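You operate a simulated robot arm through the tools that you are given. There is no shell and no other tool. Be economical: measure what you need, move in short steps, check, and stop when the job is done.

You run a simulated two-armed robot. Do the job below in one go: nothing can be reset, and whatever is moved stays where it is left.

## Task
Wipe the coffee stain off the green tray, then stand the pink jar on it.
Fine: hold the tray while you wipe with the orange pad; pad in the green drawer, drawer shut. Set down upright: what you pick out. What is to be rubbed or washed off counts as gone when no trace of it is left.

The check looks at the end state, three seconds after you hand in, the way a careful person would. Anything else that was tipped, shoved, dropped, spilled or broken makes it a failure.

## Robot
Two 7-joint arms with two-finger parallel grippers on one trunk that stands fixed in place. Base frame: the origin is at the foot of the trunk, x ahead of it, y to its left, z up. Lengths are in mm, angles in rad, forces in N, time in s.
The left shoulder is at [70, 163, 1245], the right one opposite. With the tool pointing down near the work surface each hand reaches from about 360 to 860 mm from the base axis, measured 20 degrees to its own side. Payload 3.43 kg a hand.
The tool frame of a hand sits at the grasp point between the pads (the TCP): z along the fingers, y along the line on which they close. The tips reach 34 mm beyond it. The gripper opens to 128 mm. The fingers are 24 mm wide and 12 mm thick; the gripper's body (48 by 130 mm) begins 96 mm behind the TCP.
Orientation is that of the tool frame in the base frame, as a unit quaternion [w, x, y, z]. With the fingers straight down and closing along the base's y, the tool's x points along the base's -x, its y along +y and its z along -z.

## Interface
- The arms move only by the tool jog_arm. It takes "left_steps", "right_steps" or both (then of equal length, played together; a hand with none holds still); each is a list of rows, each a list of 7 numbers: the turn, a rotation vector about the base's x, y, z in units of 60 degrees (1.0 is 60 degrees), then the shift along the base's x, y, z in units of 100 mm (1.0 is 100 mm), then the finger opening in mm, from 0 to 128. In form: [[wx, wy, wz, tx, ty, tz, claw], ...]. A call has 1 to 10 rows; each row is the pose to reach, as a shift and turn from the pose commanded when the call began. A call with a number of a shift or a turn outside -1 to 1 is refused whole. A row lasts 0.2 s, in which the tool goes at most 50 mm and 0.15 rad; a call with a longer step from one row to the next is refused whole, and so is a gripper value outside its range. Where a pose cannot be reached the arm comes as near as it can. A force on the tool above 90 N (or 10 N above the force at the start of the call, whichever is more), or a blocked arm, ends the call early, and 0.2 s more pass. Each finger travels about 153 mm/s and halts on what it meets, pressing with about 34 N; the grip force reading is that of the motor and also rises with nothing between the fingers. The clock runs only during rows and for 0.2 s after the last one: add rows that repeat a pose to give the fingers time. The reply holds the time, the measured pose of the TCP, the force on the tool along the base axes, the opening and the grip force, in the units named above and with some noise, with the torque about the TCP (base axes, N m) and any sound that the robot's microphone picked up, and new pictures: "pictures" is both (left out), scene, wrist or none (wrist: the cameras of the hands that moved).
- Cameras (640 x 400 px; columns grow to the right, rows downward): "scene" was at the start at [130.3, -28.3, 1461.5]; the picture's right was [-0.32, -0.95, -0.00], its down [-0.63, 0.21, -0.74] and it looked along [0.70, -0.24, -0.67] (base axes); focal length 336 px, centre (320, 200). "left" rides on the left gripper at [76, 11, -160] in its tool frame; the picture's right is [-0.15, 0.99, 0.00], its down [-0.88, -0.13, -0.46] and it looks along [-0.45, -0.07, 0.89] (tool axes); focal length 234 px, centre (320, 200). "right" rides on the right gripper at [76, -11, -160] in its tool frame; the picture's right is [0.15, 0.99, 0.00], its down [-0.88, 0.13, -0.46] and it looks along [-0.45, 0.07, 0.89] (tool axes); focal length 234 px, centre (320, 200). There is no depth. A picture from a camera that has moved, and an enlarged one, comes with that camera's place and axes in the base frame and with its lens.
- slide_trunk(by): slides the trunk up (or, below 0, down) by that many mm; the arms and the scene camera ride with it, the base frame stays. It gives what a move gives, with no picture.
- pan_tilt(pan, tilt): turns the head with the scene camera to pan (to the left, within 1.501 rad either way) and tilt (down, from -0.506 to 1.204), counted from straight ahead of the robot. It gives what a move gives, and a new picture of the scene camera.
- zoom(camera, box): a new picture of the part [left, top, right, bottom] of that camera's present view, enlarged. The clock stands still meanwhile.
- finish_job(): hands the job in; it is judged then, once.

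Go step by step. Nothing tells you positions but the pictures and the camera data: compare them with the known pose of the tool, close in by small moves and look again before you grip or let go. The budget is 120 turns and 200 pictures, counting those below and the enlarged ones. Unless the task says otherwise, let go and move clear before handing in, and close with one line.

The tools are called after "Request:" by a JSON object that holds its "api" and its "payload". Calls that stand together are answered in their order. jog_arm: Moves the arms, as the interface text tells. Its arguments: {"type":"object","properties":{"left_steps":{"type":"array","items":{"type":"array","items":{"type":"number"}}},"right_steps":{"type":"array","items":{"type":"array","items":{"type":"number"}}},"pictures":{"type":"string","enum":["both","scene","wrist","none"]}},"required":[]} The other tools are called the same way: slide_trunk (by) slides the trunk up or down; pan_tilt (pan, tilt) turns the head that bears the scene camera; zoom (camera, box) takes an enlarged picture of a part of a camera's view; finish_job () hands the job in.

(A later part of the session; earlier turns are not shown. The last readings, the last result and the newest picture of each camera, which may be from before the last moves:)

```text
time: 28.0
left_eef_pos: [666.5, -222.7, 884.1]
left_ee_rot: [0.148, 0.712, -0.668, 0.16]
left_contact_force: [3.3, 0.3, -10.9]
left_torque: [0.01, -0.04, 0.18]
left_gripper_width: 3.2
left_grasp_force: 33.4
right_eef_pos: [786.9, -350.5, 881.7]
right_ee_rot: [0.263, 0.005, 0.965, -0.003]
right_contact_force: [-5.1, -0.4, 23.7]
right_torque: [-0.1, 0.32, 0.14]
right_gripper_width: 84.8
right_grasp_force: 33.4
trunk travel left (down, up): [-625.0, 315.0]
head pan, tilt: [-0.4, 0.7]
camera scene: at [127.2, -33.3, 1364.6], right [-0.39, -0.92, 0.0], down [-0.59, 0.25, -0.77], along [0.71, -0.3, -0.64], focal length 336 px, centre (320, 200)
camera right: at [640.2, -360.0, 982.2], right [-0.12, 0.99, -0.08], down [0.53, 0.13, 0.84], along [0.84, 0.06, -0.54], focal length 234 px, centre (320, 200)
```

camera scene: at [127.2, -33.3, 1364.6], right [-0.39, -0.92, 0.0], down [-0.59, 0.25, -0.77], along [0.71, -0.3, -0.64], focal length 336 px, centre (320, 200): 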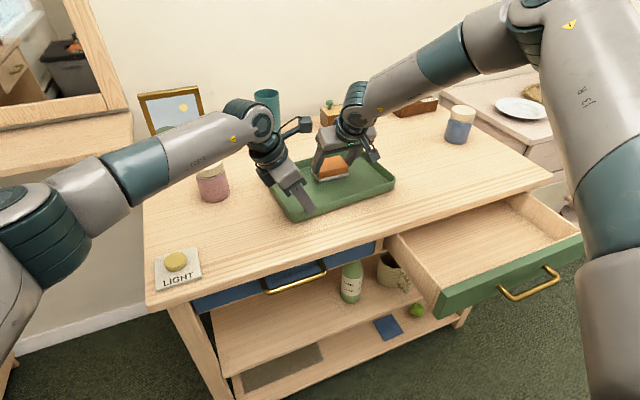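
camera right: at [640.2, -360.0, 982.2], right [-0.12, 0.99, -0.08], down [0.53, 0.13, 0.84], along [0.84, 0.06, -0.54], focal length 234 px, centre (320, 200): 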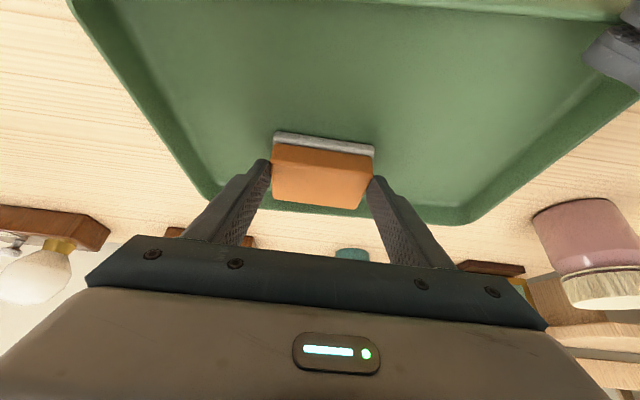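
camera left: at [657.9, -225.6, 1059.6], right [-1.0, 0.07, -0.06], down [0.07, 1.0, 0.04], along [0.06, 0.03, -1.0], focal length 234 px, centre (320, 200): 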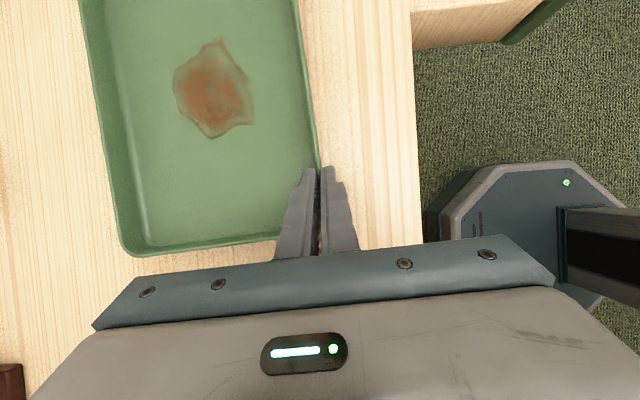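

The stain looks gone from what's visible. I'll do one more rub back across the area, then lift and inspect.

Request:
{"api": "jog_arm", "payload": {"right_steps": [[0, 0, 0, -0.25, 0, 0, 50], [0, 0, 0, -0.5, 0, 0, 50], [0, 0, 0, -0.5, 0.2, 0, 50], [0, 0, 0, -0.25, 0.25, 0, 50], [0, 0, 0, 0, 0.25, 0, 50], [0, 0, 0, 0, 0.12, 0, 50], [0, 0, 0, -0.25, 0.12, 0, 50], [0, 0, 0, -0.5, 0.12, 0, 50]], "pictures": "none"}}

Request:
{"api": "jog_arm", "payload": {"right_steps": [[0, 0, 0, 0, 0, 0.4, 50], [0, 0, 0, 0, -0.3, 0.8, 50], [0, 0, 0, 0, -0.7, 0.9, 50], [0, 0, 0, 0, -1.0, 0.9, 50]], "pictures": "both"}}

Request:
{"api": "zoom", "payload": {"camera": "left", "box": [60, 0, 360, 200]}}

Request:
{"api": "zoom", "payload": {"camera": "scene", "box": [250, 130, 410, 230]}}

```text
time: 29.8
left_eef_pos: [666.8, -223.5, 882.8]
left_ee_rot: [0.149, 0.711, -0.668, 0.16]
left_contact_force: [-4.3, 2.2, -5.4]
left_torque: [-0.5, 0.08, 0.04]
left_gripper_width: 3.0
left_grasp_force: 33.6
right_eef_pos: [734.0, -338.5, 881.0]
right_ee_rot: [0.261, 0.005, 0.965, -0.001]
right_contact_force: [3.6, -0.9, 12.9]
right_torque: [0.32, -0.63, -0.21]
right_gripper_width: 84.8
right_grasp_force: 33.6
trunk travel left (down, up): [-625.0, 315.0]
head pan, tilt: [-0.4, 0.7]
```

```text
time: 30.8
left_eef_pos: [666.9, -224.9, 883.1]
left_ee_rot: [0.148, 0.712, -0.668, 0.158]
left_contact_force: [0.9, -0.8, 0.6]
left_torque: [-0.41, -0.06, 0.03]
left_gripper_width: 3.4
left_grasp_force: 33.9
right_eef_pos: [733.7, -437.8, 971.0]
right_ee_rot: [0.261, 0.004, 0.965, -0.002]
right_contact_force: [-0.4, 0.0, -0.5]
right_torque: [0.02, -0.01, 0.02]
right_gripper_width: 84.8
right_grasp_force: 33.6
trunk travel left (down, up): [-625.0, 315.0]
head pan, tilt: [-0.4, 0.7]
camera scene: at [129.0, -35.1, 1364.3], right [-0.39, -0.92, 0.0], down [-0.59, 0.25, -0.76], along [0.7, -0.3, -0.64], focal length 336 px, centre (320, 200)
camera right: at [588.7, -447.7, 1070.4], right [-0.12, 0.99, -0.07], down [0.53, 0.13, 0.84], along [0.84, 0.06, -0.54], focal length 234 px, centre (320, 200)
```

scene: 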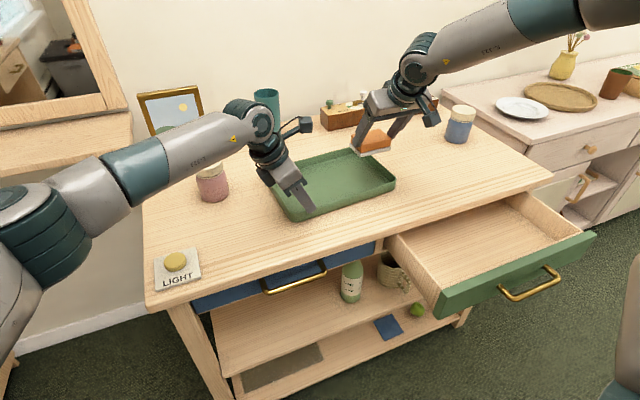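
right: 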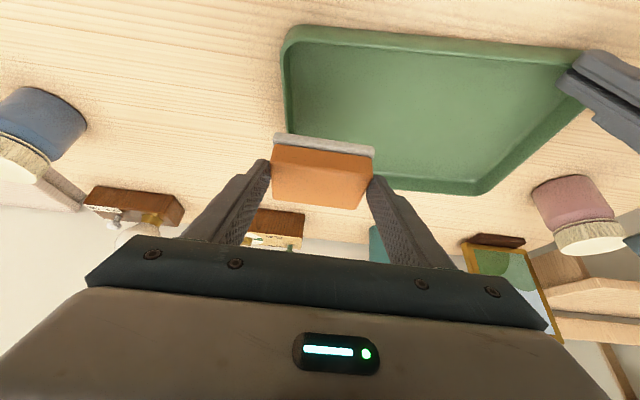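

```text
2.00 times, centred on (210, 100) of left
camera zoom: at [657.6, -226.0, 1059.9], right [-1.0, 0.07, -0.06], down [0.07, 1.0, 0.04], along [0.06, 0.03, -1.0], focal length 468 px, centre (540, 400)
```

zoom: 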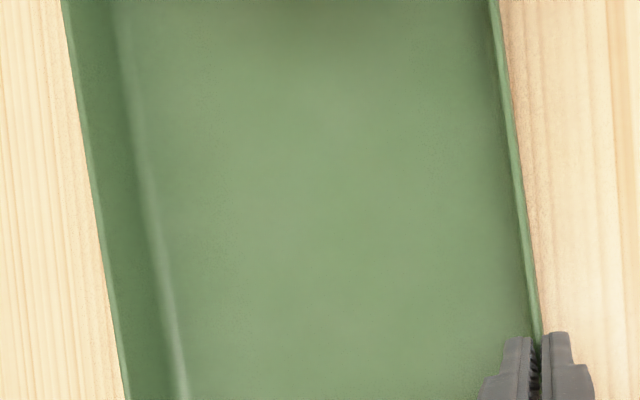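

```text
4.00 times, centred on (330, 180) of scene
camera zoom: at [129.0, -35.1, 1364.3], right [-0.39, -0.92, 0.0], down [-0.59, 0.25, -0.76], along [0.7, -0.3, -0.64], focal length 1343 px, centre (280, 280)
```

zoom: 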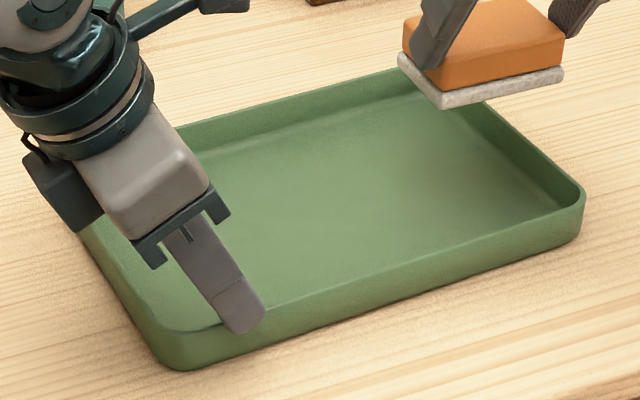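

The tray is spotless. I'll release it with the left hand and lift clear, while the right hand starts toward the drawer.

Request:
{"api": "jog_arm", "payload": {"left_steps": [[0, 0, 0, 0, 0, 0, 15], [0, 0, 0, 0, 0, 0, 40], [0, 0, 0, 0, 0, 0.3, 50], [0, 0, 0, 0, 0.0, 0.7, 50], [0, 0, 0, 0, 0.3, 0.95, 50]], "right_steps": [[0, 0, 0, 0, 0, 0, 50], [0, 0, 0, -0.25, -0.15, 0, 50], [0, 0, 0, -0.5, -0.3, 0, 50], [0, 0, 0, -0.75, -0.45, 0, 50], [0, 0, 0, -1.0, -0.6, 0, 50]], "pictures": "none"}}

Request:
{"api": "jog_arm", "payload": {"right_steps": [[0, 0, 0, -0.3, -0.2, 0, 50], [0, 0, 0, -0.6, -0.4, 0, 50], [0, 0, 0, -1.0, -0.6, 0, 50]], "pictures": "both"}}

```text
time: 32.0
left_eef_pos: [669.0, -193.7, 978.4]
left_ee_rot: [0.149, 0.712, -0.668, 0.158]
left_contact_force: [-0.1, 0.6, -0.7]
left_torque: [0.02, -0.04, 0.04]
left_gripper_width: 49.9
left_grasp_force: 0.0
right_eef_pos: [634.5, -496.1, 973.0]
right_ee_rot: [0.261, 0.005, 0.965, -0.003]
right_contact_force: [0.1, 0.6, -1.0]
right_torque: [0.0, -0.01, 0.0]
right_gripper_width: 84.9
right_grasp_force: 33.6
trunk travel left (down, up): [-625.0, 315.0]
head pan, tilt: [-0.4, 0.7]
```

```text
time: 32.8
left_eef_pos: [669.6, -197.8, 978.8]
left_ee_rot: [0.147, 0.712, -0.668, 0.157]
left_contact_force: [-0.3, 0.5, 0.4]
left_torque: [0.01, -0.02, 0.0]
left_gripper_width: 49.8
left_grasp_force: 0.1
right_eef_pos: [531.8, -558.4, 970.6]
right_ee_rot: [0.262, 0.004, 0.965, -0.002]
right_contact_force: [-0.3, -0.4, -1.1]
right_torque: [0.04, -0.05, 0.04]
right_gripper_width: 84.6
right_grasp_force: 34.1
trunk travel left (down, up): [-625.0, 315.0]
head pan, tilt: [-0.4, 0.7]
camera scene: at [127.2, -36.3, 1364.5], right [-0.39, -0.92, 0.0], down [-0.59, 0.25, -0.77], along [0.71, -0.3, -0.64], focal length 336 px, centre (320, 200)
camera right: at [386.9, -568.4, 1071.0], right [-0.12, 0.99, -0.07], down [0.53, 0.13, 0.84], along [0.84, 0.06, -0.54], focal length 234 px, centre (320, 200)
```

scene: 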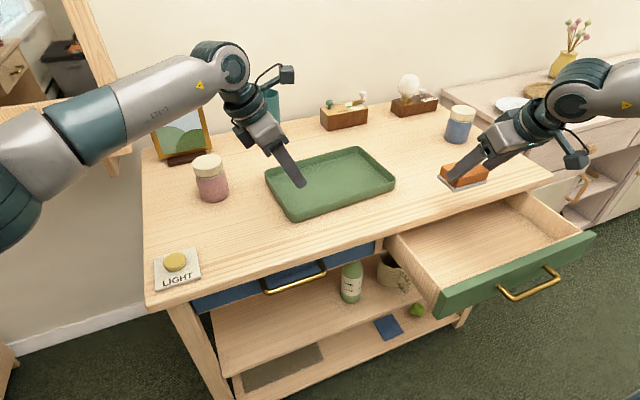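
right: 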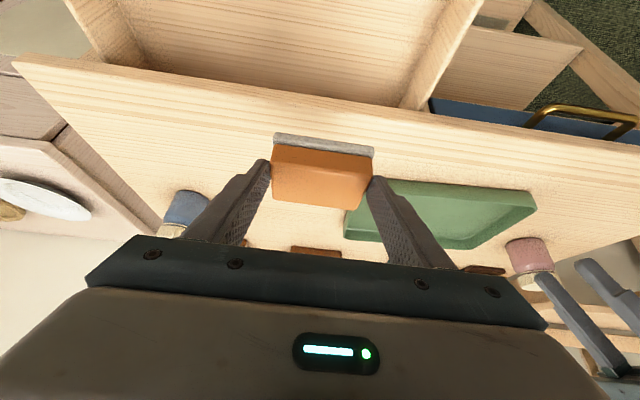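

The drawer interior spans roughly y from -470 to -780. I'll move above its middle, in front of the table edge.

Request:
{"api": "jog_arm", "payload": {"right_steps": [[0, 0, 0, -0.3, -0.25, 0, 50], [0, 0, 0, -0.56, -0.5, 0, 50], [0, 0, 0, -0.56, -0.5, -0.2, 50]], "pictures": "both"}}

```text
time: 33.6
left_eef_pos: [670.9, -195.7, 977.3]
left_ee_rot: [0.15, 0.712, -0.668, 0.158]
left_contact_force: [0.4, -0.2, -0.3]
left_torque: [0.02, 0.04, -0.05]
left_gripper_width: 50.0
left_grasp_force: 0.1
right_eef_pos: [479.4, -607.9, 950.2]
right_ee_rot: [0.262, 0.004, 0.965, -0.002]
right_contact_force: [0.0, 0.2, 0.2]
right_torque: [0.0, 0.03, 0.0]
right_gripper_width: 84.8
right_grasp_force: 34.3
trunk travel left (down, up): [-625.0, 315.0]
head pan, tilt: [-0.4, 0.7]
camera scene: at [130.9, -35.3, 1364.1], right [-0.39, -0.92, 0.0], down [-0.59, 0.25, -0.76], along [0.7, -0.3, -0.65], focal length 336 px, centre (320, 200)
camera right: at [334.4, -617.9, 1049.4], right [-0.12, 0.99, -0.08], down [0.53, 0.13, 0.84], along [0.84, 0.06, -0.54], focal length 234 px, centre (320, 200)
```

scene: 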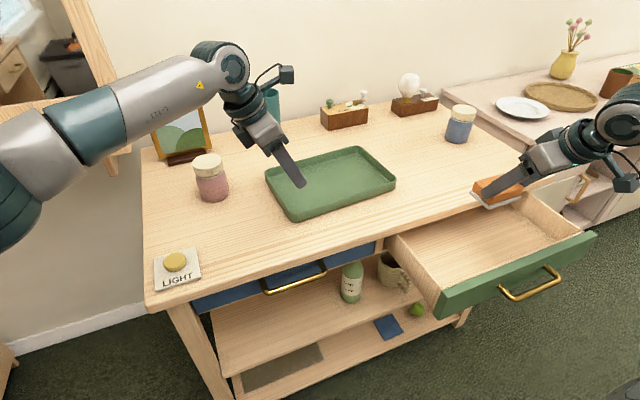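
right: 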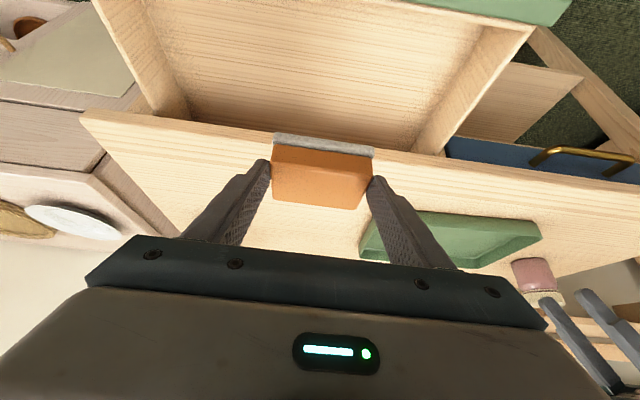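

The pad (x≈467–521) clears the table edge at x≈555. Descending into the drawer in stages.

Request:
{"api": "jog_arm", "payload": {"right_steps": [[0, 0, 0, -0.1, 0, -0.3, 50], [0, 0, 0, -0.1, 0, -0.65, 50], [0, 0, 0, -0.1, 0, -1.0, 50]], "pictures": "none"}}

Request:
{"api": "jog_arm", "payload": {"right_steps": [[0, 0, 0, 0, 0, -0.25, 50], [0, 0, 0, 0, 0, -0.5, 50]], "pictures": "both"}}

```text
time: 34.4
left_eef_pos: [669.4, -195.7, 977.9]
left_ee_rot: [0.149, 0.712, -0.668, 0.158]
left_contact_force: [0.2, 0.6, -0.5]
left_torque: [0.02, 0.03, 0.01]
left_gripper_width: 50.1
left_grasp_force: 0.1
right_eef_pos: [469.3, -608.7, 850.6]
right_ee_rot: [0.262, 0.005, 0.965, -0.002]
right_contact_force: [1.1, -0.1, -0.1]
right_torque: [0.02, 0.02, -0.01]
right_gripper_width: 85.0
right_grasp_force: 34.3
trunk travel left (down, up): [-625.0, 315.0]
head pan, tilt: [-0.4, 0.7]
```

```text
time: 35.0
left_eef_pos: [670.7, -194.8, 978.1]
left_ee_rot: [0.149, 0.712, -0.668, 0.158]
left_contact_force: [-0.2, 0.5, 0.2]
left_torque: [0.01, 0.01, -0.01]
left_gripper_width: 49.9
left_grasp_force: 0.1
right_eef_pos: [470.1, -609.5, 799.6]
right_ee_rot: [0.261, 0.005, 0.965, -0.002]
right_contact_force: [1.0, 0.2, -0.7]
right_torque: [-0.02, -0.01, -0.01]
right_gripper_width: 84.8
right_grasp_force: 33.9
trunk travel left (down, up): [-625.0, 315.0]
head pan, tilt: [-0.4, 0.7]
camera scene: at [129.5, -35.1, 1364.3], right [-0.39, -0.92, 0.0], down [-0.59, 0.25, -0.76], along [0.7, -0.3, -0.64], focal length 336 px, centre (320, 200)
camera right: at [324.3, -619.3, 900.4], right [-0.12, 0.99, -0.08], down [0.53, 0.13, 0.84], along [0.84, 0.06, -0.54], focal length 234 px, centre (320, 200)
```

scene: 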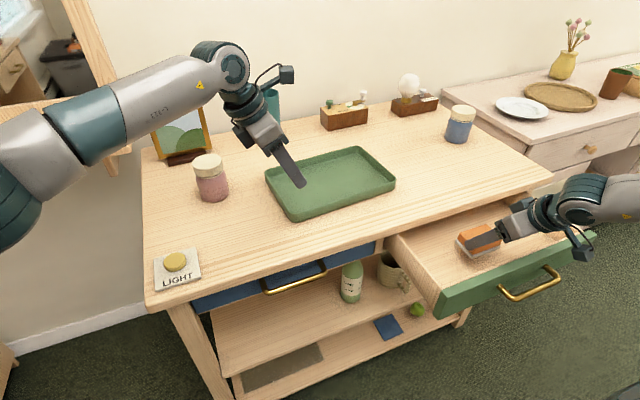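
right: 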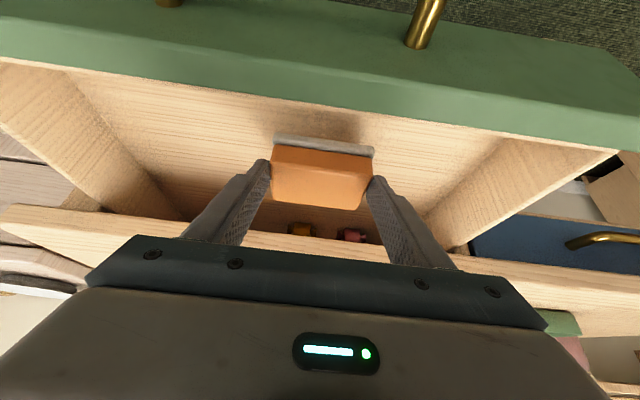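

The pad is inside the drawer, with its shadow close below; two small things lie deep at the back, out of the way. Lowering slowly to contact.

Request:
{"api": "jog_arm", "payload": {"right_steps": [[0, 0, 0, 0, 0, -0.06, 50], [0, 0, 0, 0, 0, -0.12, 50], [0, 0, 0, 0, 0, -0.18, 50]], "pictures": "wrist"}}

Request:
{"api": "zoom", "payload": {"camera": "scene", "box": [420, 170, 620, 310]}}

```text
time: 35.8
left_eef_pos: [670.4, -195.7, 977.8]
left_ee_rot: [0.149, 0.712, -0.667, 0.159]
left_contact_force: [0.5, -0.3, 1.2]
left_torque: [0.0, -0.01, -0.01]
left_gripper_width: 50.0
left_grasp_force: 0.1
right_eef_pos: [469.0, -608.9, 781.8]
right_ee_rot: [0.262, 0.004, 0.965, -0.003]
right_contact_force: [-0.4, 0.4, -0.2]
right_torque: [0.0, 0.0, 0.02]
right_gripper_width: 85.0
right_grasp_force: 33.8
trunk travel left (down, up): [-625.0, 315.0]
head pan, tilt: [-0.4, 0.7]
camera right: at [323.4, -617.8, 882.5], right [-0.12, 0.99, -0.08], down [0.53, 0.13, 0.84], along [0.84, 0.06, -0.54], focal length 234 px, centre (320, 200)
```

right: 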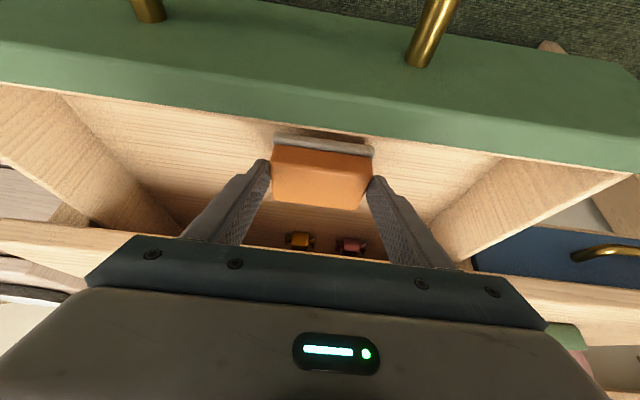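

```text
2.86 times, centred on (520, 240) of scene
camera zoom: at [129.4, -34.8, 1364.3], right [-0.39, -0.92, 0.0], down [-0.59, 0.25, -0.76], along [0.7, -0.3, -0.64], focal length 959 px, centre (-251, 86)
```

zoom: 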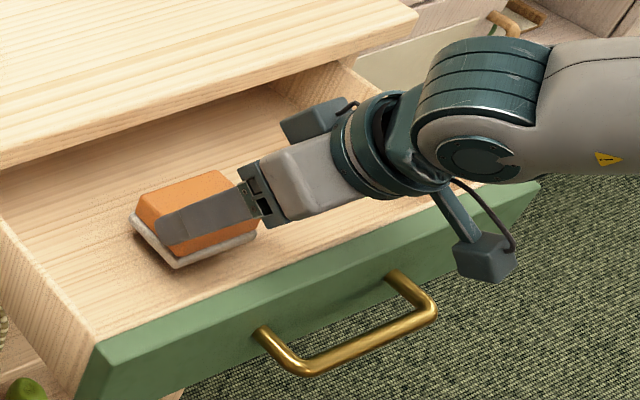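

Request:
{"api": "jog_arm", "payload": {"right_steps": [[0, 0, 0, 0, 0, -0.04, 50], [0, 0, 0, 0, 0, -0.08, 50], [0, 0, 0, 0, 0, -0.12, 50]], "pictures": "wrist"}}

```text
time: 36.6
left_eef_pos: [669.9, -196.2, 978.5]
left_ee_rot: [0.149, 0.712, -0.667, 0.159]
left_contact_force: [-0.9, -0.1, -1.0]
left_torque: [-0.01, -0.01, -0.01]
left_gripper_width: 50.1
left_grasp_force: 0.1
right_eef_pos: [468.6, -608.0, 770.1]
right_ee_rot: [0.261, 0.005, 0.965, -0.002]
right_contact_force: [-0.2, 0.2, -1.0]
right_torque: [0.0, 0.01, -0.01]
right_gripper_width: 84.6
right_grasp_force: 34.4
trunk travel left (down, up): [-625.0, 315.0]
head pan, tilt: [-0.4, 0.7]
camera right: at [323.3, -617.5, 870.7], right [-0.12, 0.99, -0.08], down [0.53, 0.13, 0.84], along [0.84, 0.06, -0.54], focal length 234 px, centre (320, 200)
```

right: 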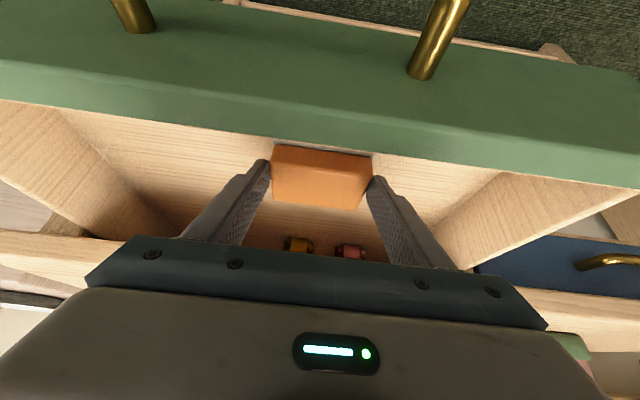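

Request:
{"api": "jog_arm", "payload": {"right_steps": [[0, 0, 0, 0, 0, -0.04, 50], [0, 0, 0, 0, 0, -0.08, 50], [0, 0, 0, 0, 0, -0.12, 50]], "pictures": "none"}}

Request:
{"api": "zoom", "payload": {"camera": "scene", "box": [420, 170, 620, 310]}}

```text
time: 37.4
left_eef_pos: [668.5, -193.0, 982.0]
left_ee_rot: [0.149, 0.711, -0.668, 0.161]
left_contact_force: [-1.2, -0.6, -0.8]
left_torque: [0.02, -0.01, 0.0]
left_gripper_width: 49.9
left_grasp_force: 0.1
right_eef_pos: [470.5, -607.8, 765.1]
right_ee_rot: [0.267, 0.004, 0.964, -0.005]
right_contact_force: [1.0, -5.9, 31.8]
right_torque: [-0.27, -0.51, -0.12]
right_gripper_width: 85.4
right_grasp_force: 34.0
trunk travel left (down, up): [-625.0, 315.0]
head pan, tilt: [-0.4, 0.7]
```

```text
2.86 times, centred on (520, 240) of scene
camera zoom: at [126.4, -31.6, 1365.2], right [-0.39, -0.92, 0.0], down [-0.59, 0.25, -0.77], along [0.71, -0.3, -0.64], focal length 959 px, centre (-251, 86)
```

zoom: 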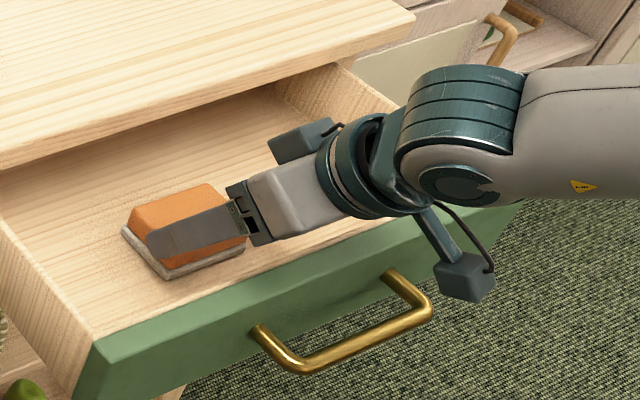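

The pad appears to be on the drawer floor (about 32 N). I'll ease off and open the fingers.

Request:
{"api": "jog_arm", "payload": {"right_steps": [[0, 0, 0, 0, 0, 0.03, 50], [0, 0, 0, 0, 0, 0.06, 50], [0, 0, 0, 0, 0, 0.06, 95], [0, 0, 0, 0, 0, 0.06, 120], [0, 0, 0, 0, 0, 0.06, 120]], "pictures": "wrist"}}

Request:
{"api": "zoom", "payload": {"camera": "scene", "box": [420, 170, 620, 310]}}

```text
time: 38.6
left_eef_pos: [670.3, -194.7, 978.1]
left_ee_rot: [0.15, 0.712, -0.668, 0.158]
left_contact_force: [0.3, 1.0, -0.1]
left_torque: [0.02, 0.03, 0.04]
left_gripper_width: 50.1
left_grasp_force: 0.1
right_eef_pos: [469.7, -606.2, 764.3]
right_ee_rot: [0.261, 0.005, 0.965, -0.002]
right_contact_force: [0.2, -0.1, 0.2]
right_torque: [-0.01, -0.01, 0.01]
right_gripper_width: 120.3
right_grasp_force: 0.1
trunk travel left (down, up): [-625.0, 315.0]
head pan, tilt: [-0.4, 0.7]
camera right: at [324.1, -616.2, 863.9], right [-0.12, 0.99, -0.07], down [0.53, 0.13, 0.84], along [0.84, 0.06, -0.54], focal length 234 px, centre (320, 200)
```

right: 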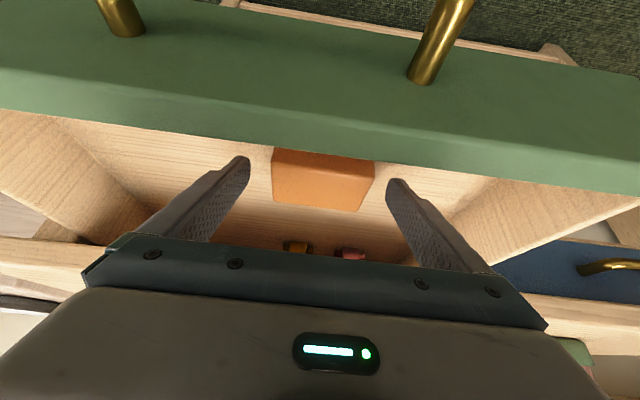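

```text
2.86 times, centred on (520, 240) of scene
camera zoom: at [129.5, -34.6, 1364.2], right [-0.39, -0.92, 0.0], down [-0.59, 0.25, -0.76], along [0.7, -0.3, -0.64], focal length 959 px, centre (-251, 86)
```

zoom: 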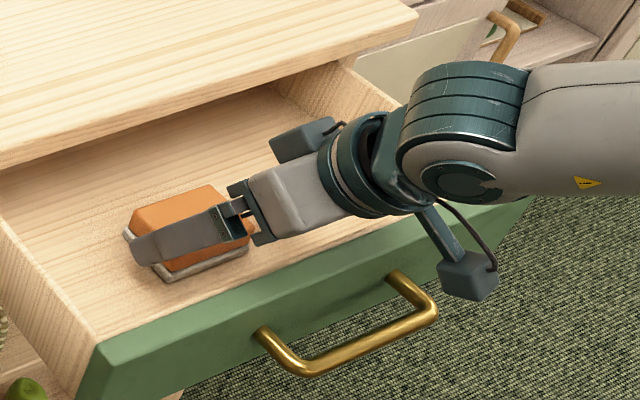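

The pad lies flat in the drawer. I'll lift straight out, straighten the tool and back off to look at the drawer front.

Request:
{"api": "jog_arm", "payload": {"right_steps": [[0, 0, 0, 0, 0, 0.3, 120], [0, 0, 0, 0, 0, 0.65, 120], [0, 0, 0, 0, 0, 1.0, 120]], "pictures": "none"}}

Request:
{"api": "jog_arm", "payload": {"right_steps": [[0, 0.125, 0, -0.25, 0, 0.3, 100], [0, 0.25, 0, -0.5, 0, 0.6, 60], [0, 0.375, 0, -0.75, 0, 0.6, 20], [0, 0.5, 0, -1.0, 0, 0.6, 0]], "pictures": "none"}}

Request:
{"api": "jog_arm", "payload": {"right_steps": [[0, 0, 0, -0.4, 0, 0, 0], [0, 0, 0, -0.8, 0, 0, 0], [0, 0, 0, -0.8, 0, 0, 0]], "pictures": "both"}}

```text
time: 39.4
left_eef_pos: [670.0, -194.5, 978.5]
left_ee_rot: [0.149, 0.712, -0.668, 0.159]
left_contact_force: [0.7, 0.8, 0.1]
left_torque: [0.0, -0.02, 0.01]
left_gripper_width: 50.0
left_grasp_force: 0.0
right_eef_pos: [469.7, -607.5, 864.4]
right_ee_rot: [0.261, 0.005, 0.965, -0.003]
right_contact_force: [0.9, -0.3, 0.2]
right_torque: [-0.03, -0.01, -0.02]
right_gripper_width: 120.1
right_grasp_force: 0.0
trunk travel left (down, up): [-625.0, 315.0]
head pan, tilt: [-0.4, 0.7]
```

```text
time: 40.4
left_eef_pos: [670.7, -195.3, 978.0]
left_ee_rot: [0.149, 0.711, -0.668, 0.158]
left_contact_force: [-0.4, -0.3, -0.2]
left_torque: [0.0, -0.02, -0.03]
left_gripper_width: 50.3
left_grasp_force: 0.1
right_eef_pos: [369.3, -607.5, 925.7]
right_ee_rot: [0.002, 0.004, 1.0, -0.003]
right_contact_force: [0.3, 0.2, 0.2]
right_torque: [-0.01, -0.01, -0.02]
right_gripper_width: 0.0
right_grasp_force: 32.9
trunk travel left (down, up): [-625.0, 315.0]
head pan, tilt: [-0.4, 0.7]
```

```text
time: 41.2
left_eef_pos: [671.0, -195.7, 976.6]
left_ee_rot: [0.15, 0.712, -0.668, 0.157]
left_contact_force: [-0.2, 0.3, -0.6]
left_torque: [-0.01, 0.04, -0.01]
left_gripper_width: 50.1
left_grasp_force: 0.1
right_eef_pos: [288.1, -607.5, 924.1]
right_ee_rot: [0.002, 0.003, 1.0, -0.002]
right_contact_force: [0.6, -1.0, -0.7]
right_torque: [0.03, 0.0, 0.02]
right_gripper_width: 0.2
right_grasp_force: 33.2
trunk travel left (down, up): [-625.0, 315.0]
head pan, tilt: [-0.4, 0.7]
camera scene: at [130.6, -35.0, 1364.1], right [-0.39, -0.92, 0.0], down [-0.59, 0.25, -0.76], along [0.7, -0.3, -0.65], focal length 336 px, centre (320, 200)
camera right: at [212.3, -617.9, 1083.3], right [-0.14, 0.99, -0.01], down [0.88, 0.13, 0.46], along [0.46, 0.06, -0.89], focal length 234 px, centre (320, 200)
```

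scene: 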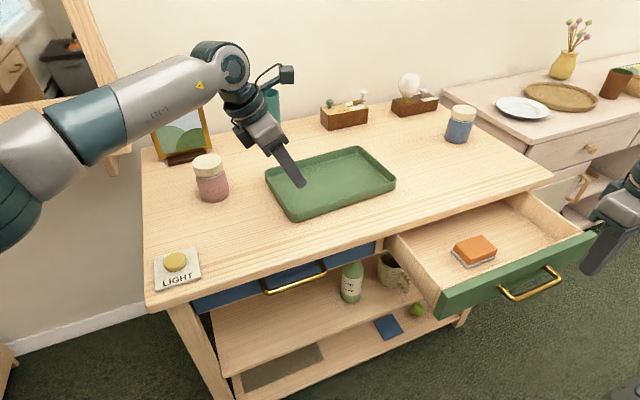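
right: 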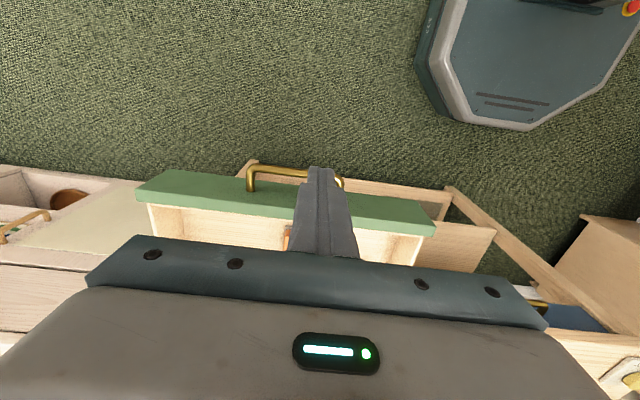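

The handle bar is near x≈347, y≈-635, z≈745. I'll lower the closed fingers in front of it and then push the drawer shut gently.

Request:
{"api": "jog_arm", "payload": {"right_steps": [[0, 0, 0, 0, -0.12, -0.4, 0], [0, 0, 0, 0, -0.26, -0.8, 0], [0, 0, 0, 0, -0.26, -1.0, 0]], "pictures": "none"}}

Request:
{"api": "jog_arm", "payload": {"right_steps": [[0, 0, 0, 0, 0, -0.4, 0], [0, 0, 0, 0, 0, -0.75, 0], [0, 0, 0, 0, 0, -0.75, 0]], "pictures": "both"}}

```text
time: 42.0
left_eef_pos: [670.3, -194.3, 978.3]
left_ee_rot: [0.149, 0.712, -0.668, 0.159]
left_contact_force: [0.0, 0.2, 0.4]
left_torque: [-0.01, -0.04, 0.01]
left_gripper_width: 49.9
left_grasp_force: 0.1
right_eef_pos: [290.8, -635.6, 824.3]
right_ee_rot: [0.003, 0.004, 1.0, -0.003]
right_contact_force: [-0.5, 0.8, 0.0]
right_torque: [-0.01, -0.02, 0.0]
right_gripper_width: 0.1
right_grasp_force: 32.7
trunk travel left (down, up): [-625.0, 315.0]
head pan, tilt: [-0.4, 0.7]
```

```text
time: 42.8
left_eef_pos: [669.2, -195.3, 979.0]
left_ee_rot: [0.149, 0.712, -0.668, 0.159]
left_contact_force: [-0.3, -0.2, 0.4]
left_torque: [0.0, 0.06, 0.02]
left_gripper_width: 49.9
left_grasp_force: 0.1
right_eef_pos: [291.6, -633.0, 750.0]
right_ee_rot: [0.003, 0.003, 1.0, -0.004]
right_contact_force: [0.4, 0.0, 0.2]
right_torque: [-0.03, 0.01, -0.02]
right_gripper_width: 0.2
right_grasp_force: 33.1
trunk travel left (down, up): [-625.0, 315.0]
head pan, tilt: [-0.4, 0.7]
camera scene: at [128.8, -33.9, 1364.4], right [-0.39, -0.92, 0.0], down [-0.59, 0.25, -0.77], along [0.7, -0.3, -0.64], focal length 336 px, centre (320, 200)
camera right: at [215.6, -642.9, 909.7], right [-0.14, 0.99, -0.01], down [0.88, 0.13, 0.46], along [0.46, 0.06, -0.89], focal length 234 px, centre (320, 200)
```

scene: 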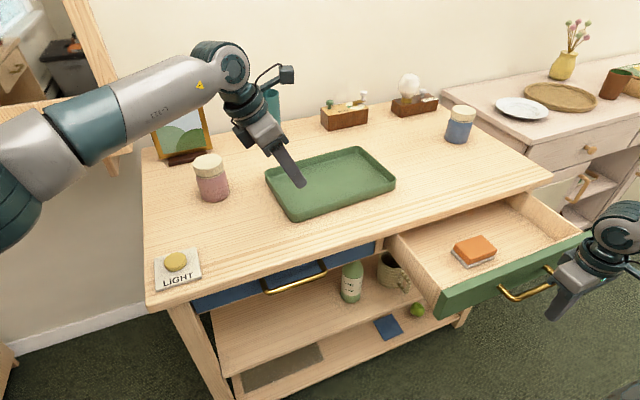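
right: 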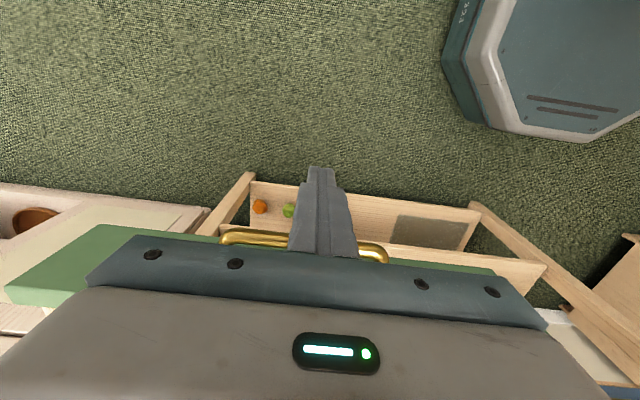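

Request:
{"api": "jog_arm", "payload": {"right_steps": [[0, 0, 0, 0.15, -0.1, 0, 0], [0, 0, 0, 0.3, -0.1, 0, 0], [0, 0, 0, 0.4, -0.1, 0, 0], [0, 0, 0, 0.5, -0.1, 0, 0], [0, 0, 0, 0.6, -0.1, 0, 0], [0, 0, 0, 0.7, -0.1, 0, 0], [0, 0, 0, 0.8, -0.1, 0, 0]], "pictures": "both"}}

```text
time: 44.4
left_eef_pos: [669.7, -195.2, 977.5]
left_ee_rot: [0.149, 0.712, -0.668, 0.158]
left_contact_force: [0.4, -0.4, -0.9]
left_torque: [0.0, 0.02, 0.0]
left_gripper_width: 49.9
left_grasp_force: 0.0
right_eef_pos: [369.4, -642.6, 747.5]
right_ee_rot: [0.004, 0.003, 1.0, -0.004]
right_contact_force: [-1.7, -0.5, -0.6]
right_torque: [0.03, 0.01, -0.03]
right_gripper_width: 0.0
right_grasp_force: 33.4
trunk travel left (down, up): [-625.0, 315.0]
head pan, tilt: [-0.4, 0.7]
camera scene: at [129.5, -34.7, 1364.2], right [-0.39, -0.92, 0.0], down [-0.59, 0.25, -0.76], along [0.7, -0.3, -0.64], focal length 336 px, centre (320, 200)
camera right: at [293.6, -652.2, 908.0], right [-0.14, 0.99, -0.01], down [0.88, 0.13, 0.46], along [0.46, 0.06, -0.89], focal length 234 px, centre (320, 200)
```

scene: 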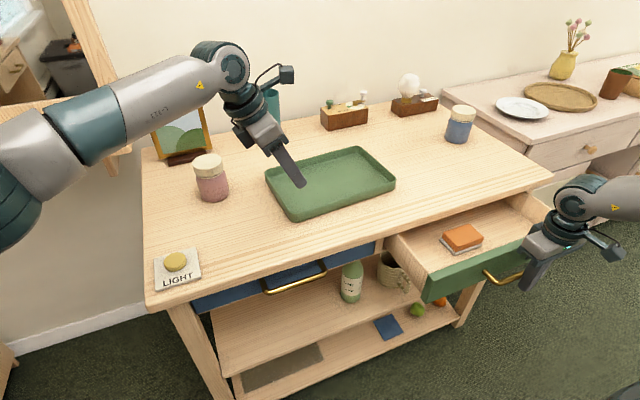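
right: 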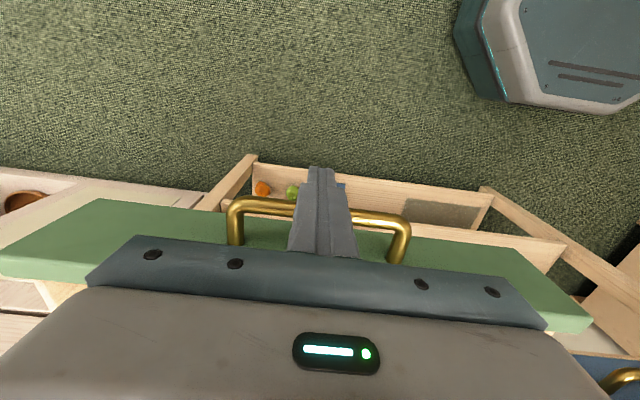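

The drawer is sliding in easily. Continuing the push.

Request:
{"api": "jog_arm", "payload": {"right_steps": [[0, 0, 0, 0.1, 0, 0, 0], [0, 0, 0, 0.2, 0, 0, 0], [0, 0, 0, 0.3, 0, 0, 0], [0, 0, 0, 0.4, 0, 0, 0], [0, 0, 0, 0.5, 0, 0, 0], [0, 0, 0, 0.6, 0, 0, 0], [0, 0, 0, 0.7, 0, 0, 0], [0, 0, 0, 0.8, 0, 0, 0], [0, 0, 0, 0.9, 0, 0, 0]], "pictures": "both"}}

```text
time: 46.4
left_eef_pos: [670.6, -194.4, 977.8]
left_ee_rot: [0.15, 0.712, -0.668, 0.157]
left_contact_force: [0.0, 0.1, 0.0]
left_torque: [-0.01, -0.03, 0.0]
left_gripper_width: 50.2
left_grasp_force: 0.1
right_eef_pos: [461.5, -644.7, 748.5]
right_ee_rot: [0.002, 0.004, 1.0, -0.004]
right_contact_force: [-0.5, 0.5, -0.3]
right_torque: [0.03, -0.01, 0.01]
right_gripper_width: 0.0
right_grasp_force: 33.1
trunk travel left (down, up): [-625.0, 315.0]
head pan, tilt: [-0.4, 0.7]
camera scene: at [129.6, -34.5, 1364.3], right [-0.39, -0.92, 0.0], down [-0.59, 0.25, -0.76], along [0.7, -0.3, -0.64], focal length 336 px, centre (320, 200)
camera right: at [384.0, -654.4, 908.7], right [-0.14, 0.99, -0.01], down [0.88, 0.13, 0.46], along [0.46, 0.06, -0.89], focal length 234 px, centre (320, 200)
```

scene: 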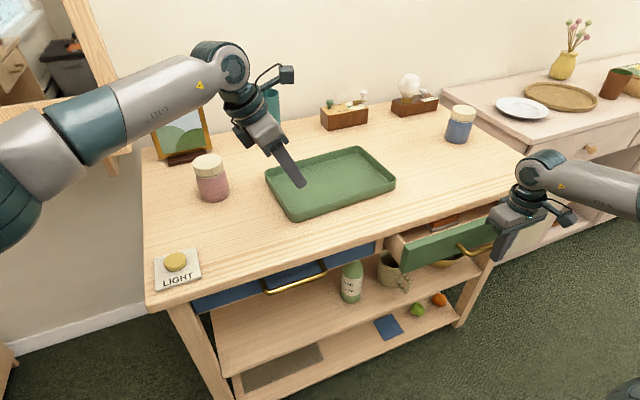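
right: 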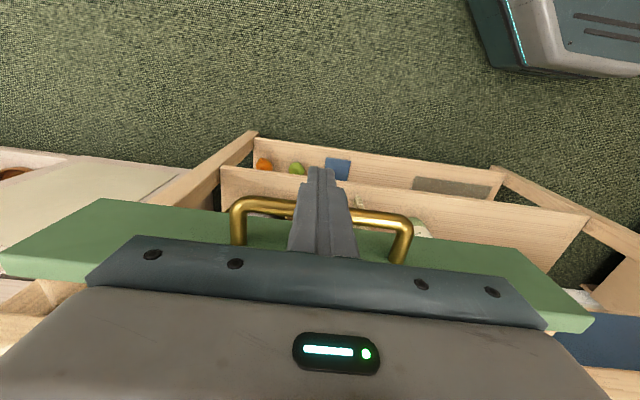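

Request:
{"api": "jog_arm", "payload": {"right_steps": [[0, 0, 0, 0.09, 0, 0, 0], [0, 0, 0, 0.18, 0, 0, 0], [0, 0, 0, 0.26, 0, 0, 0], [0, 0, 0, 0.34, 0, 0, 0], [0, 0, 0, 0.4, 0, 0, 0], [0, 0, 0, 0.45, 0, 0, 0]], "pictures": "scene"}}

```text
time: 47.8
left_eef_pos: [669.4, -194.8, 977.7]
left_ee_rot: [0.151, 0.712, -0.667, 0.158]
left_contact_force: [-0.4, 0.0, -0.2]
left_torque: [0.0, 0.0, 0.01]
left_gripper_width: 50.0
left_grasp_force: 0.0
right_eef_pos: [506.1, -641.7, 749.0]
right_ee_rot: [0.003, 0.004, 1.0, -0.003]
right_contact_force: [-0.4, 0.2, -0.1]
right_torque: [-0.01, 0.01, 0.0]
right_gripper_width: 0.1
right_grasp_force: 32.5
trunk travel left (down, up): [-625.0, 315.0]
head pan, tilt: [-0.4, 0.7]
camera scene: at [129.5, -34.4, 1364.2], right [-0.39, -0.92, 0.0], down [-0.59, 0.25, -0.76], along [0.7, -0.3, -0.64], focal length 336 px, centre (320, 200)
```

scene: 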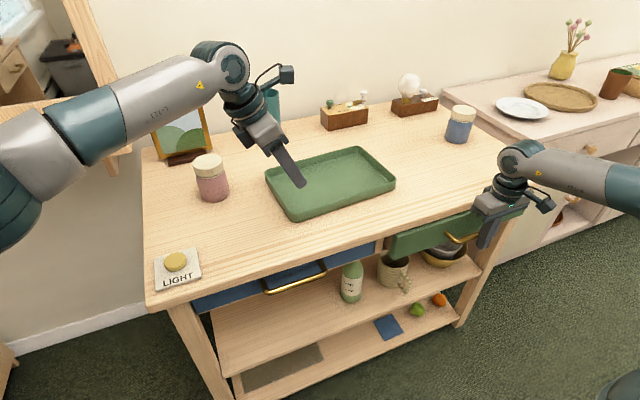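

Request:
{"api": "jog_arm", "payload": {"right_steps": [[0, 0, 0, 0.05, 0, 0.05, 0], [0, 0, 0, 0.1, 0, 0.08, 0], [0, 0, 0, 0.15, 0, 0.08, 0], [0, 0, 0, 0.2, 0, 0.08, 0], [0, 0, 0, 0.25, 0, 0.08, 0], [0, 0, 0, 0.3, 0, 0.08, 0]], "pictures": "both"}}

```text
time: 49.2
left_eef_pos: [670.9, -195.4, 978.6]
left_ee_rot: [0.149, 0.712, -0.668, 0.158]
left_contact_force: [-0.3, 0.4, 0.2]
left_torque: [-0.01, 0.02, -0.01]
left_gripper_width: 50.3
left_grasp_force: 0.1
right_eef_pos: [535.9, -641.8, 757.1]
right_ee_rot: [0.004, 0.006, 1.0, -0.006]
right_contact_force: [-0.4, -0.4, 0.2]
right_torque: [-0.01, 0.0, 0.02]
right_gripper_width: 0.0
right_grasp_force: 33.2
trunk travel left (down, up): [-625.0, 315.0]
head pan, tilt: [-0.4, 0.7]
camera scene: at [129.5, -34.6, 1364.3], right [-0.39, -0.92, 0.0], down [-0.59, 0.25, -0.76], along [0.7, -0.3, -0.64], focal length 336 px, centre (320, 200)
camera right: at [458.4, -649.8, 916.2], right [-0.13, 0.99, -0.01], down [0.88, 0.12, 0.46], along [0.46, 0.05, -0.89], focal length 234 px, centre (320, 200)
```

scene: 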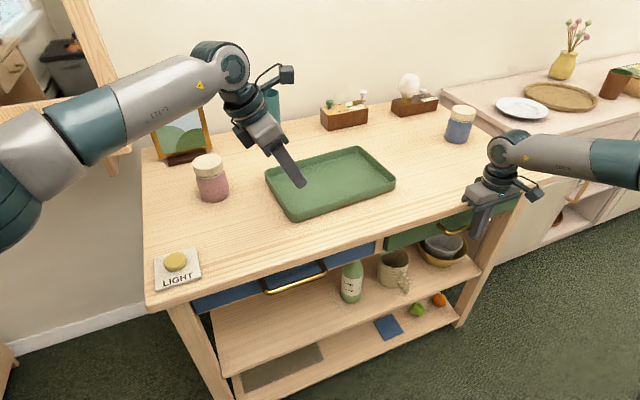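
right: 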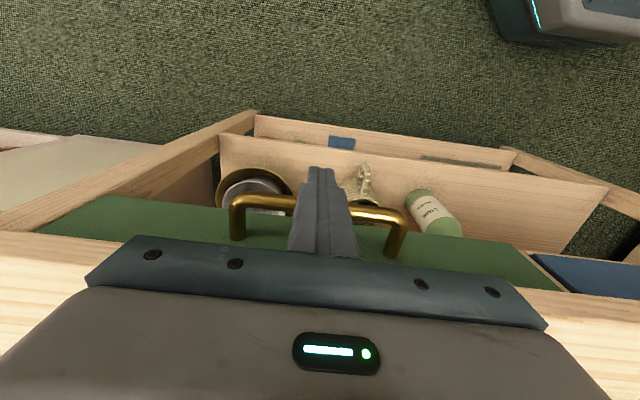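

The green front still protrudes a few millimetres relative to the blue one. Pushing on until it stops.

Request:
{"api": "jog_arm", "payload": {"right_steps": [[0, 0, 0, 0.04, 0, 0.02, 0], [0, 0, 0, 0.08, 0, 0.02, 0], [0, 0, 0, 0.12, 0, 0.02, 0], [0, 0, 0, 0.15, 0, 0.02, 0]], "pictures": "wrist"}}

```text
time: 50.2
left_eef_pos: [669.9, -195.1, 978.2]
left_ee_rot: [0.148, 0.712, -0.667, 0.159]
left_contact_force: [-0.5, -0.6, -0.4]
left_torque: [-0.02, -0.02, 0.05]
left_gripper_width: 49.6
left_grasp_force: 0.1
right_eef_pos: [534.6, -640.9, 757.3]
right_ee_rot: [0.003, 0.006, 1.0, -0.007]
right_contact_force: [0.1, -0.5, 0.6]
right_torque: [0.02, -0.02, -0.02]
right_gripper_width: 0.1
right_grasp_force: 32.9
right hand out of reach, approached as far as the arm can: row 1, 2, 3, 4
trunk travel left (down, up): [-625.0, 315.0]
head pan, tilt: [-0.4, 0.7]
camera right: at [458.4, -649.6, 916.2], right [-0.13, 0.99, -0.01], down [0.88, 0.13, 0.46], along [0.46, 0.05, -0.89], focal length 234 px, centre (320, 200)
```

right: 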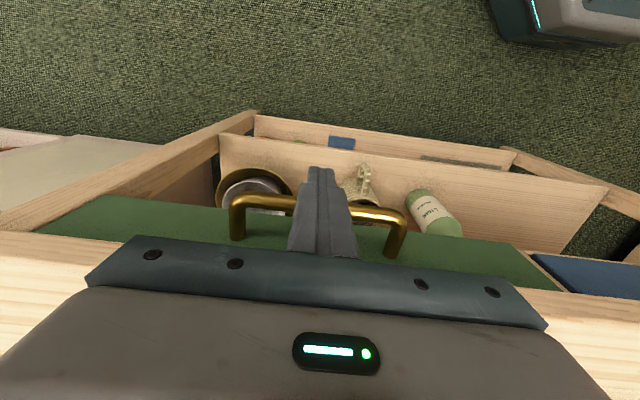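

The arm is at its reach limit here. I'll back off slightly, tilt the tool forward to gain reach, then push the last bit.

Request:
{"api": "jog_arm", "payload": {"right_steps": [[0, 0, 0, -0.15, 0, 0, 0], [0, -0.12, 0, -0.2, 0, 0, 0], [0, -0.24, 0, -0.2, 0, 0, 0], [0, -0.36, 0, -0.2, 0, 0, 0]], "pictures": "none"}}

Request:
{"api": "jog_arm", "payload": {"right_steps": [[0, 0, 0, 0.05, 0, 0, 0], [0, 0, 0, 0.1, 0, 0, 0], [0, 0, 0, 0.15, 0, 0, 0], [0, 0, 0, 0.2, 0, 0, 0], [0, 0, 0, 0.25, 0, 0, 0], [0, 0, 0, 0.3, 0, 0, 0]], "pictures": "both"}}

```text
time: 51.2
left_eef_pos: [669.6, -195.6, 979.0]
left_ee_rot: [0.148, 0.712, -0.668, 0.158]
left_contact_force: [-0.7, 0.4, 0.4]
left_torque: [0.04, 0.01, 0.05]
left_gripper_width: 50.2
left_grasp_force: 0.0
right_eef_pos: [515.0, -641.3, 757.0]
right_ee_rot: [0.192, 0.003, 0.981, -0.002]
right_contact_force: [0.0, -0.3, 0.1]
right_torque: [0.0, 0.01, 0.01]
right_gripper_width: 0.0
right_grasp_force: 32.7
trunk travel left (down, up): [-625.0, 315.0]
head pan, tilt: [-0.4, 0.7]
```

```text
time: 52.6
left_eef_pos: [666.5, -195.6, 980.7]
left_ee_rot: [0.149, 0.711, -0.669, 0.16]
left_contact_force: [-0.2, 0.2, 0.0]
left_torque: [0.02, -0.02, 0.01]
left_gripper_width: 50.0
left_grasp_force: 0.0
right_eef_pos: [538.5, -641.3, 756.2]
right_ee_rot: [0.185, 0.005, 0.983, -0.003]
right_contact_force: [-33.2, 7.1, 2.1]
right_torque: [0.15, 0.42, 0.13]
right_gripper_width: 0.1
right_grasp_force: 32.7
trunk travel left (down, up): [-625.0, 315.0]
head pan, tilt: [-0.4, 0.7]
camera scene: at [125.1, -33.9, 1364.7], right [-0.39, -0.92, 0.0], down [-0.59, 0.25, -0.77], along [0.71, -0.3, -0.64], focal length 336 px, centre (320, 200)
camera right: at [410.2, -650.5, 877.1], right [-0.12, 0.99, -0.06], down [0.66, 0.13, 0.74], along [0.75, 0.06, -0.66], focal length 234 px, centre (320, 200)
```

scene: 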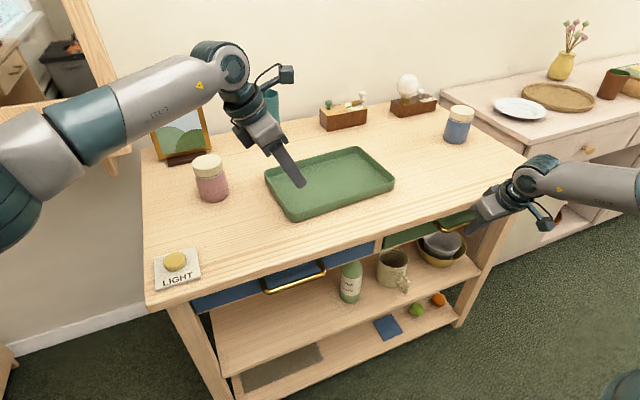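
right: 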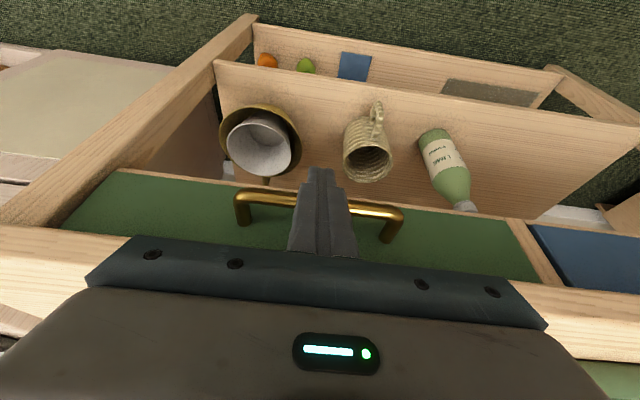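

The drawer hit its end stop (33 N) and its front is in line with the blue one. I'll withdraw the right hand and move the left hand out of the way.

Request:
{"api": "jog_arm", "payload": {"right_steps": [[0, 0, 0, -0.4, 0, 0, 0], [0, 0, 0, -0.8, 0, 0, 0], [0, 0, 0, -0.95, 0, 0.4, 0], [0, 0, 0, -0.95, 0, 0.8, 0]], "left_steps": [[0, 0, 0, -0.2, 0.3, 0.2, 50], [0, 0, 0, -0.4, 0.6, 0.4, 50], [0, 0, 0, -0.6, 0.9, 0.5, 50], [0, 0, 0, -0.8, 1.0, 0.5, 50]], "pictures": "none"}}

Request:
{"api": "jog_arm", "payload": {"right_steps": [[0, -0.05, 0, 0, 0, 0.4, 40], [0, -0.1, 0, 0, 0, 0.8, 80], [0, -0.14, 0, 0, 0.3, 1.0, 120], [0, -0.14, 0, 0, 0.7, 1.0, 128]], "left_steps": [[0, 0, 0, -0.2, 0.3, 0, 50], [0, 0, 0, -0.4, 0.6, 0, 50], [0, 0, 0, -0.6, 0.9, 0, 50], [0, 0, 0, -0.6, 1.0, 0, 50]], "pictures": "scene"}}

```text
time: 53.6
left_eef_pos: [587.5, -93.9, 1028.4]
left_ee_rot: [0.149, 0.712, -0.667, 0.159]
left_contact_force: [-0.7, 0.7, 0.1]
left_torque: [-0.03, -0.03, 0.04]
left_gripper_width: 50.2
left_grasp_force: 0.2
right_eef_pos: [448.6, -639.1, 839.1]
right_ee_rot: [0.19, 0.003, 0.982, -0.003]
right_contact_force: [-0.2, 0.7, -1.0]
right_torque: [0.05, 0.0, -0.01]
right_gripper_width: 0.0
right_grasp_force: 32.5
trunk travel left (down, up): [-625.0, 315.0]
head pan, tilt: [-0.4, 0.7]
```

```text
time: 54.6
left_eef_pos: [529.8, 6.8, 1030.5]
left_ee_rot: [0.151, 0.711, -0.668, 0.158]
left_contact_force: [0.1, -0.8, 1.4]
left_torque: [-0.02, 0.02, -0.01]
left_gripper_width: 50.0
left_grasp_force: 0.2
right_eef_pos: [449.6, -570.9, 938.6]
right_ee_rot: [0.261, 0.005, 0.965, -0.003]
right_contact_force: [0.0, -0.5, 0.9]
right_torque: [-0.04, 0.02, -0.02]
right_gripper_width: 127.9
right_grasp_force: 0.1
trunk travel left (down, up): [-625.0, 315.0]
head pan, tilt: [-0.4, 0.7]
camera scene: at [129.7, -33.7, 1364.3], right [-0.39, -0.92, 0.0], down [-0.59, 0.25, -0.76], along [0.7, -0.3, -0.64], focal length 336 px, centre (320, 200)
```

scene: 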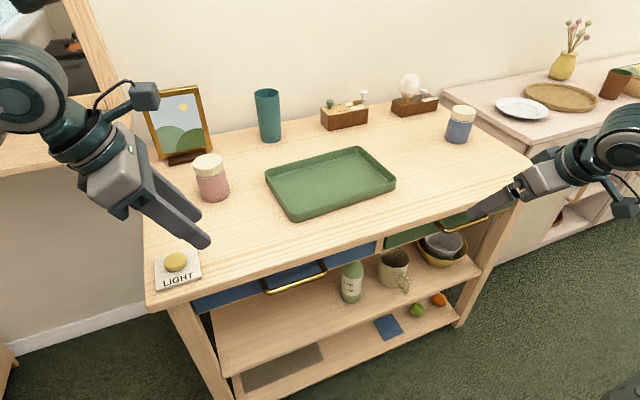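

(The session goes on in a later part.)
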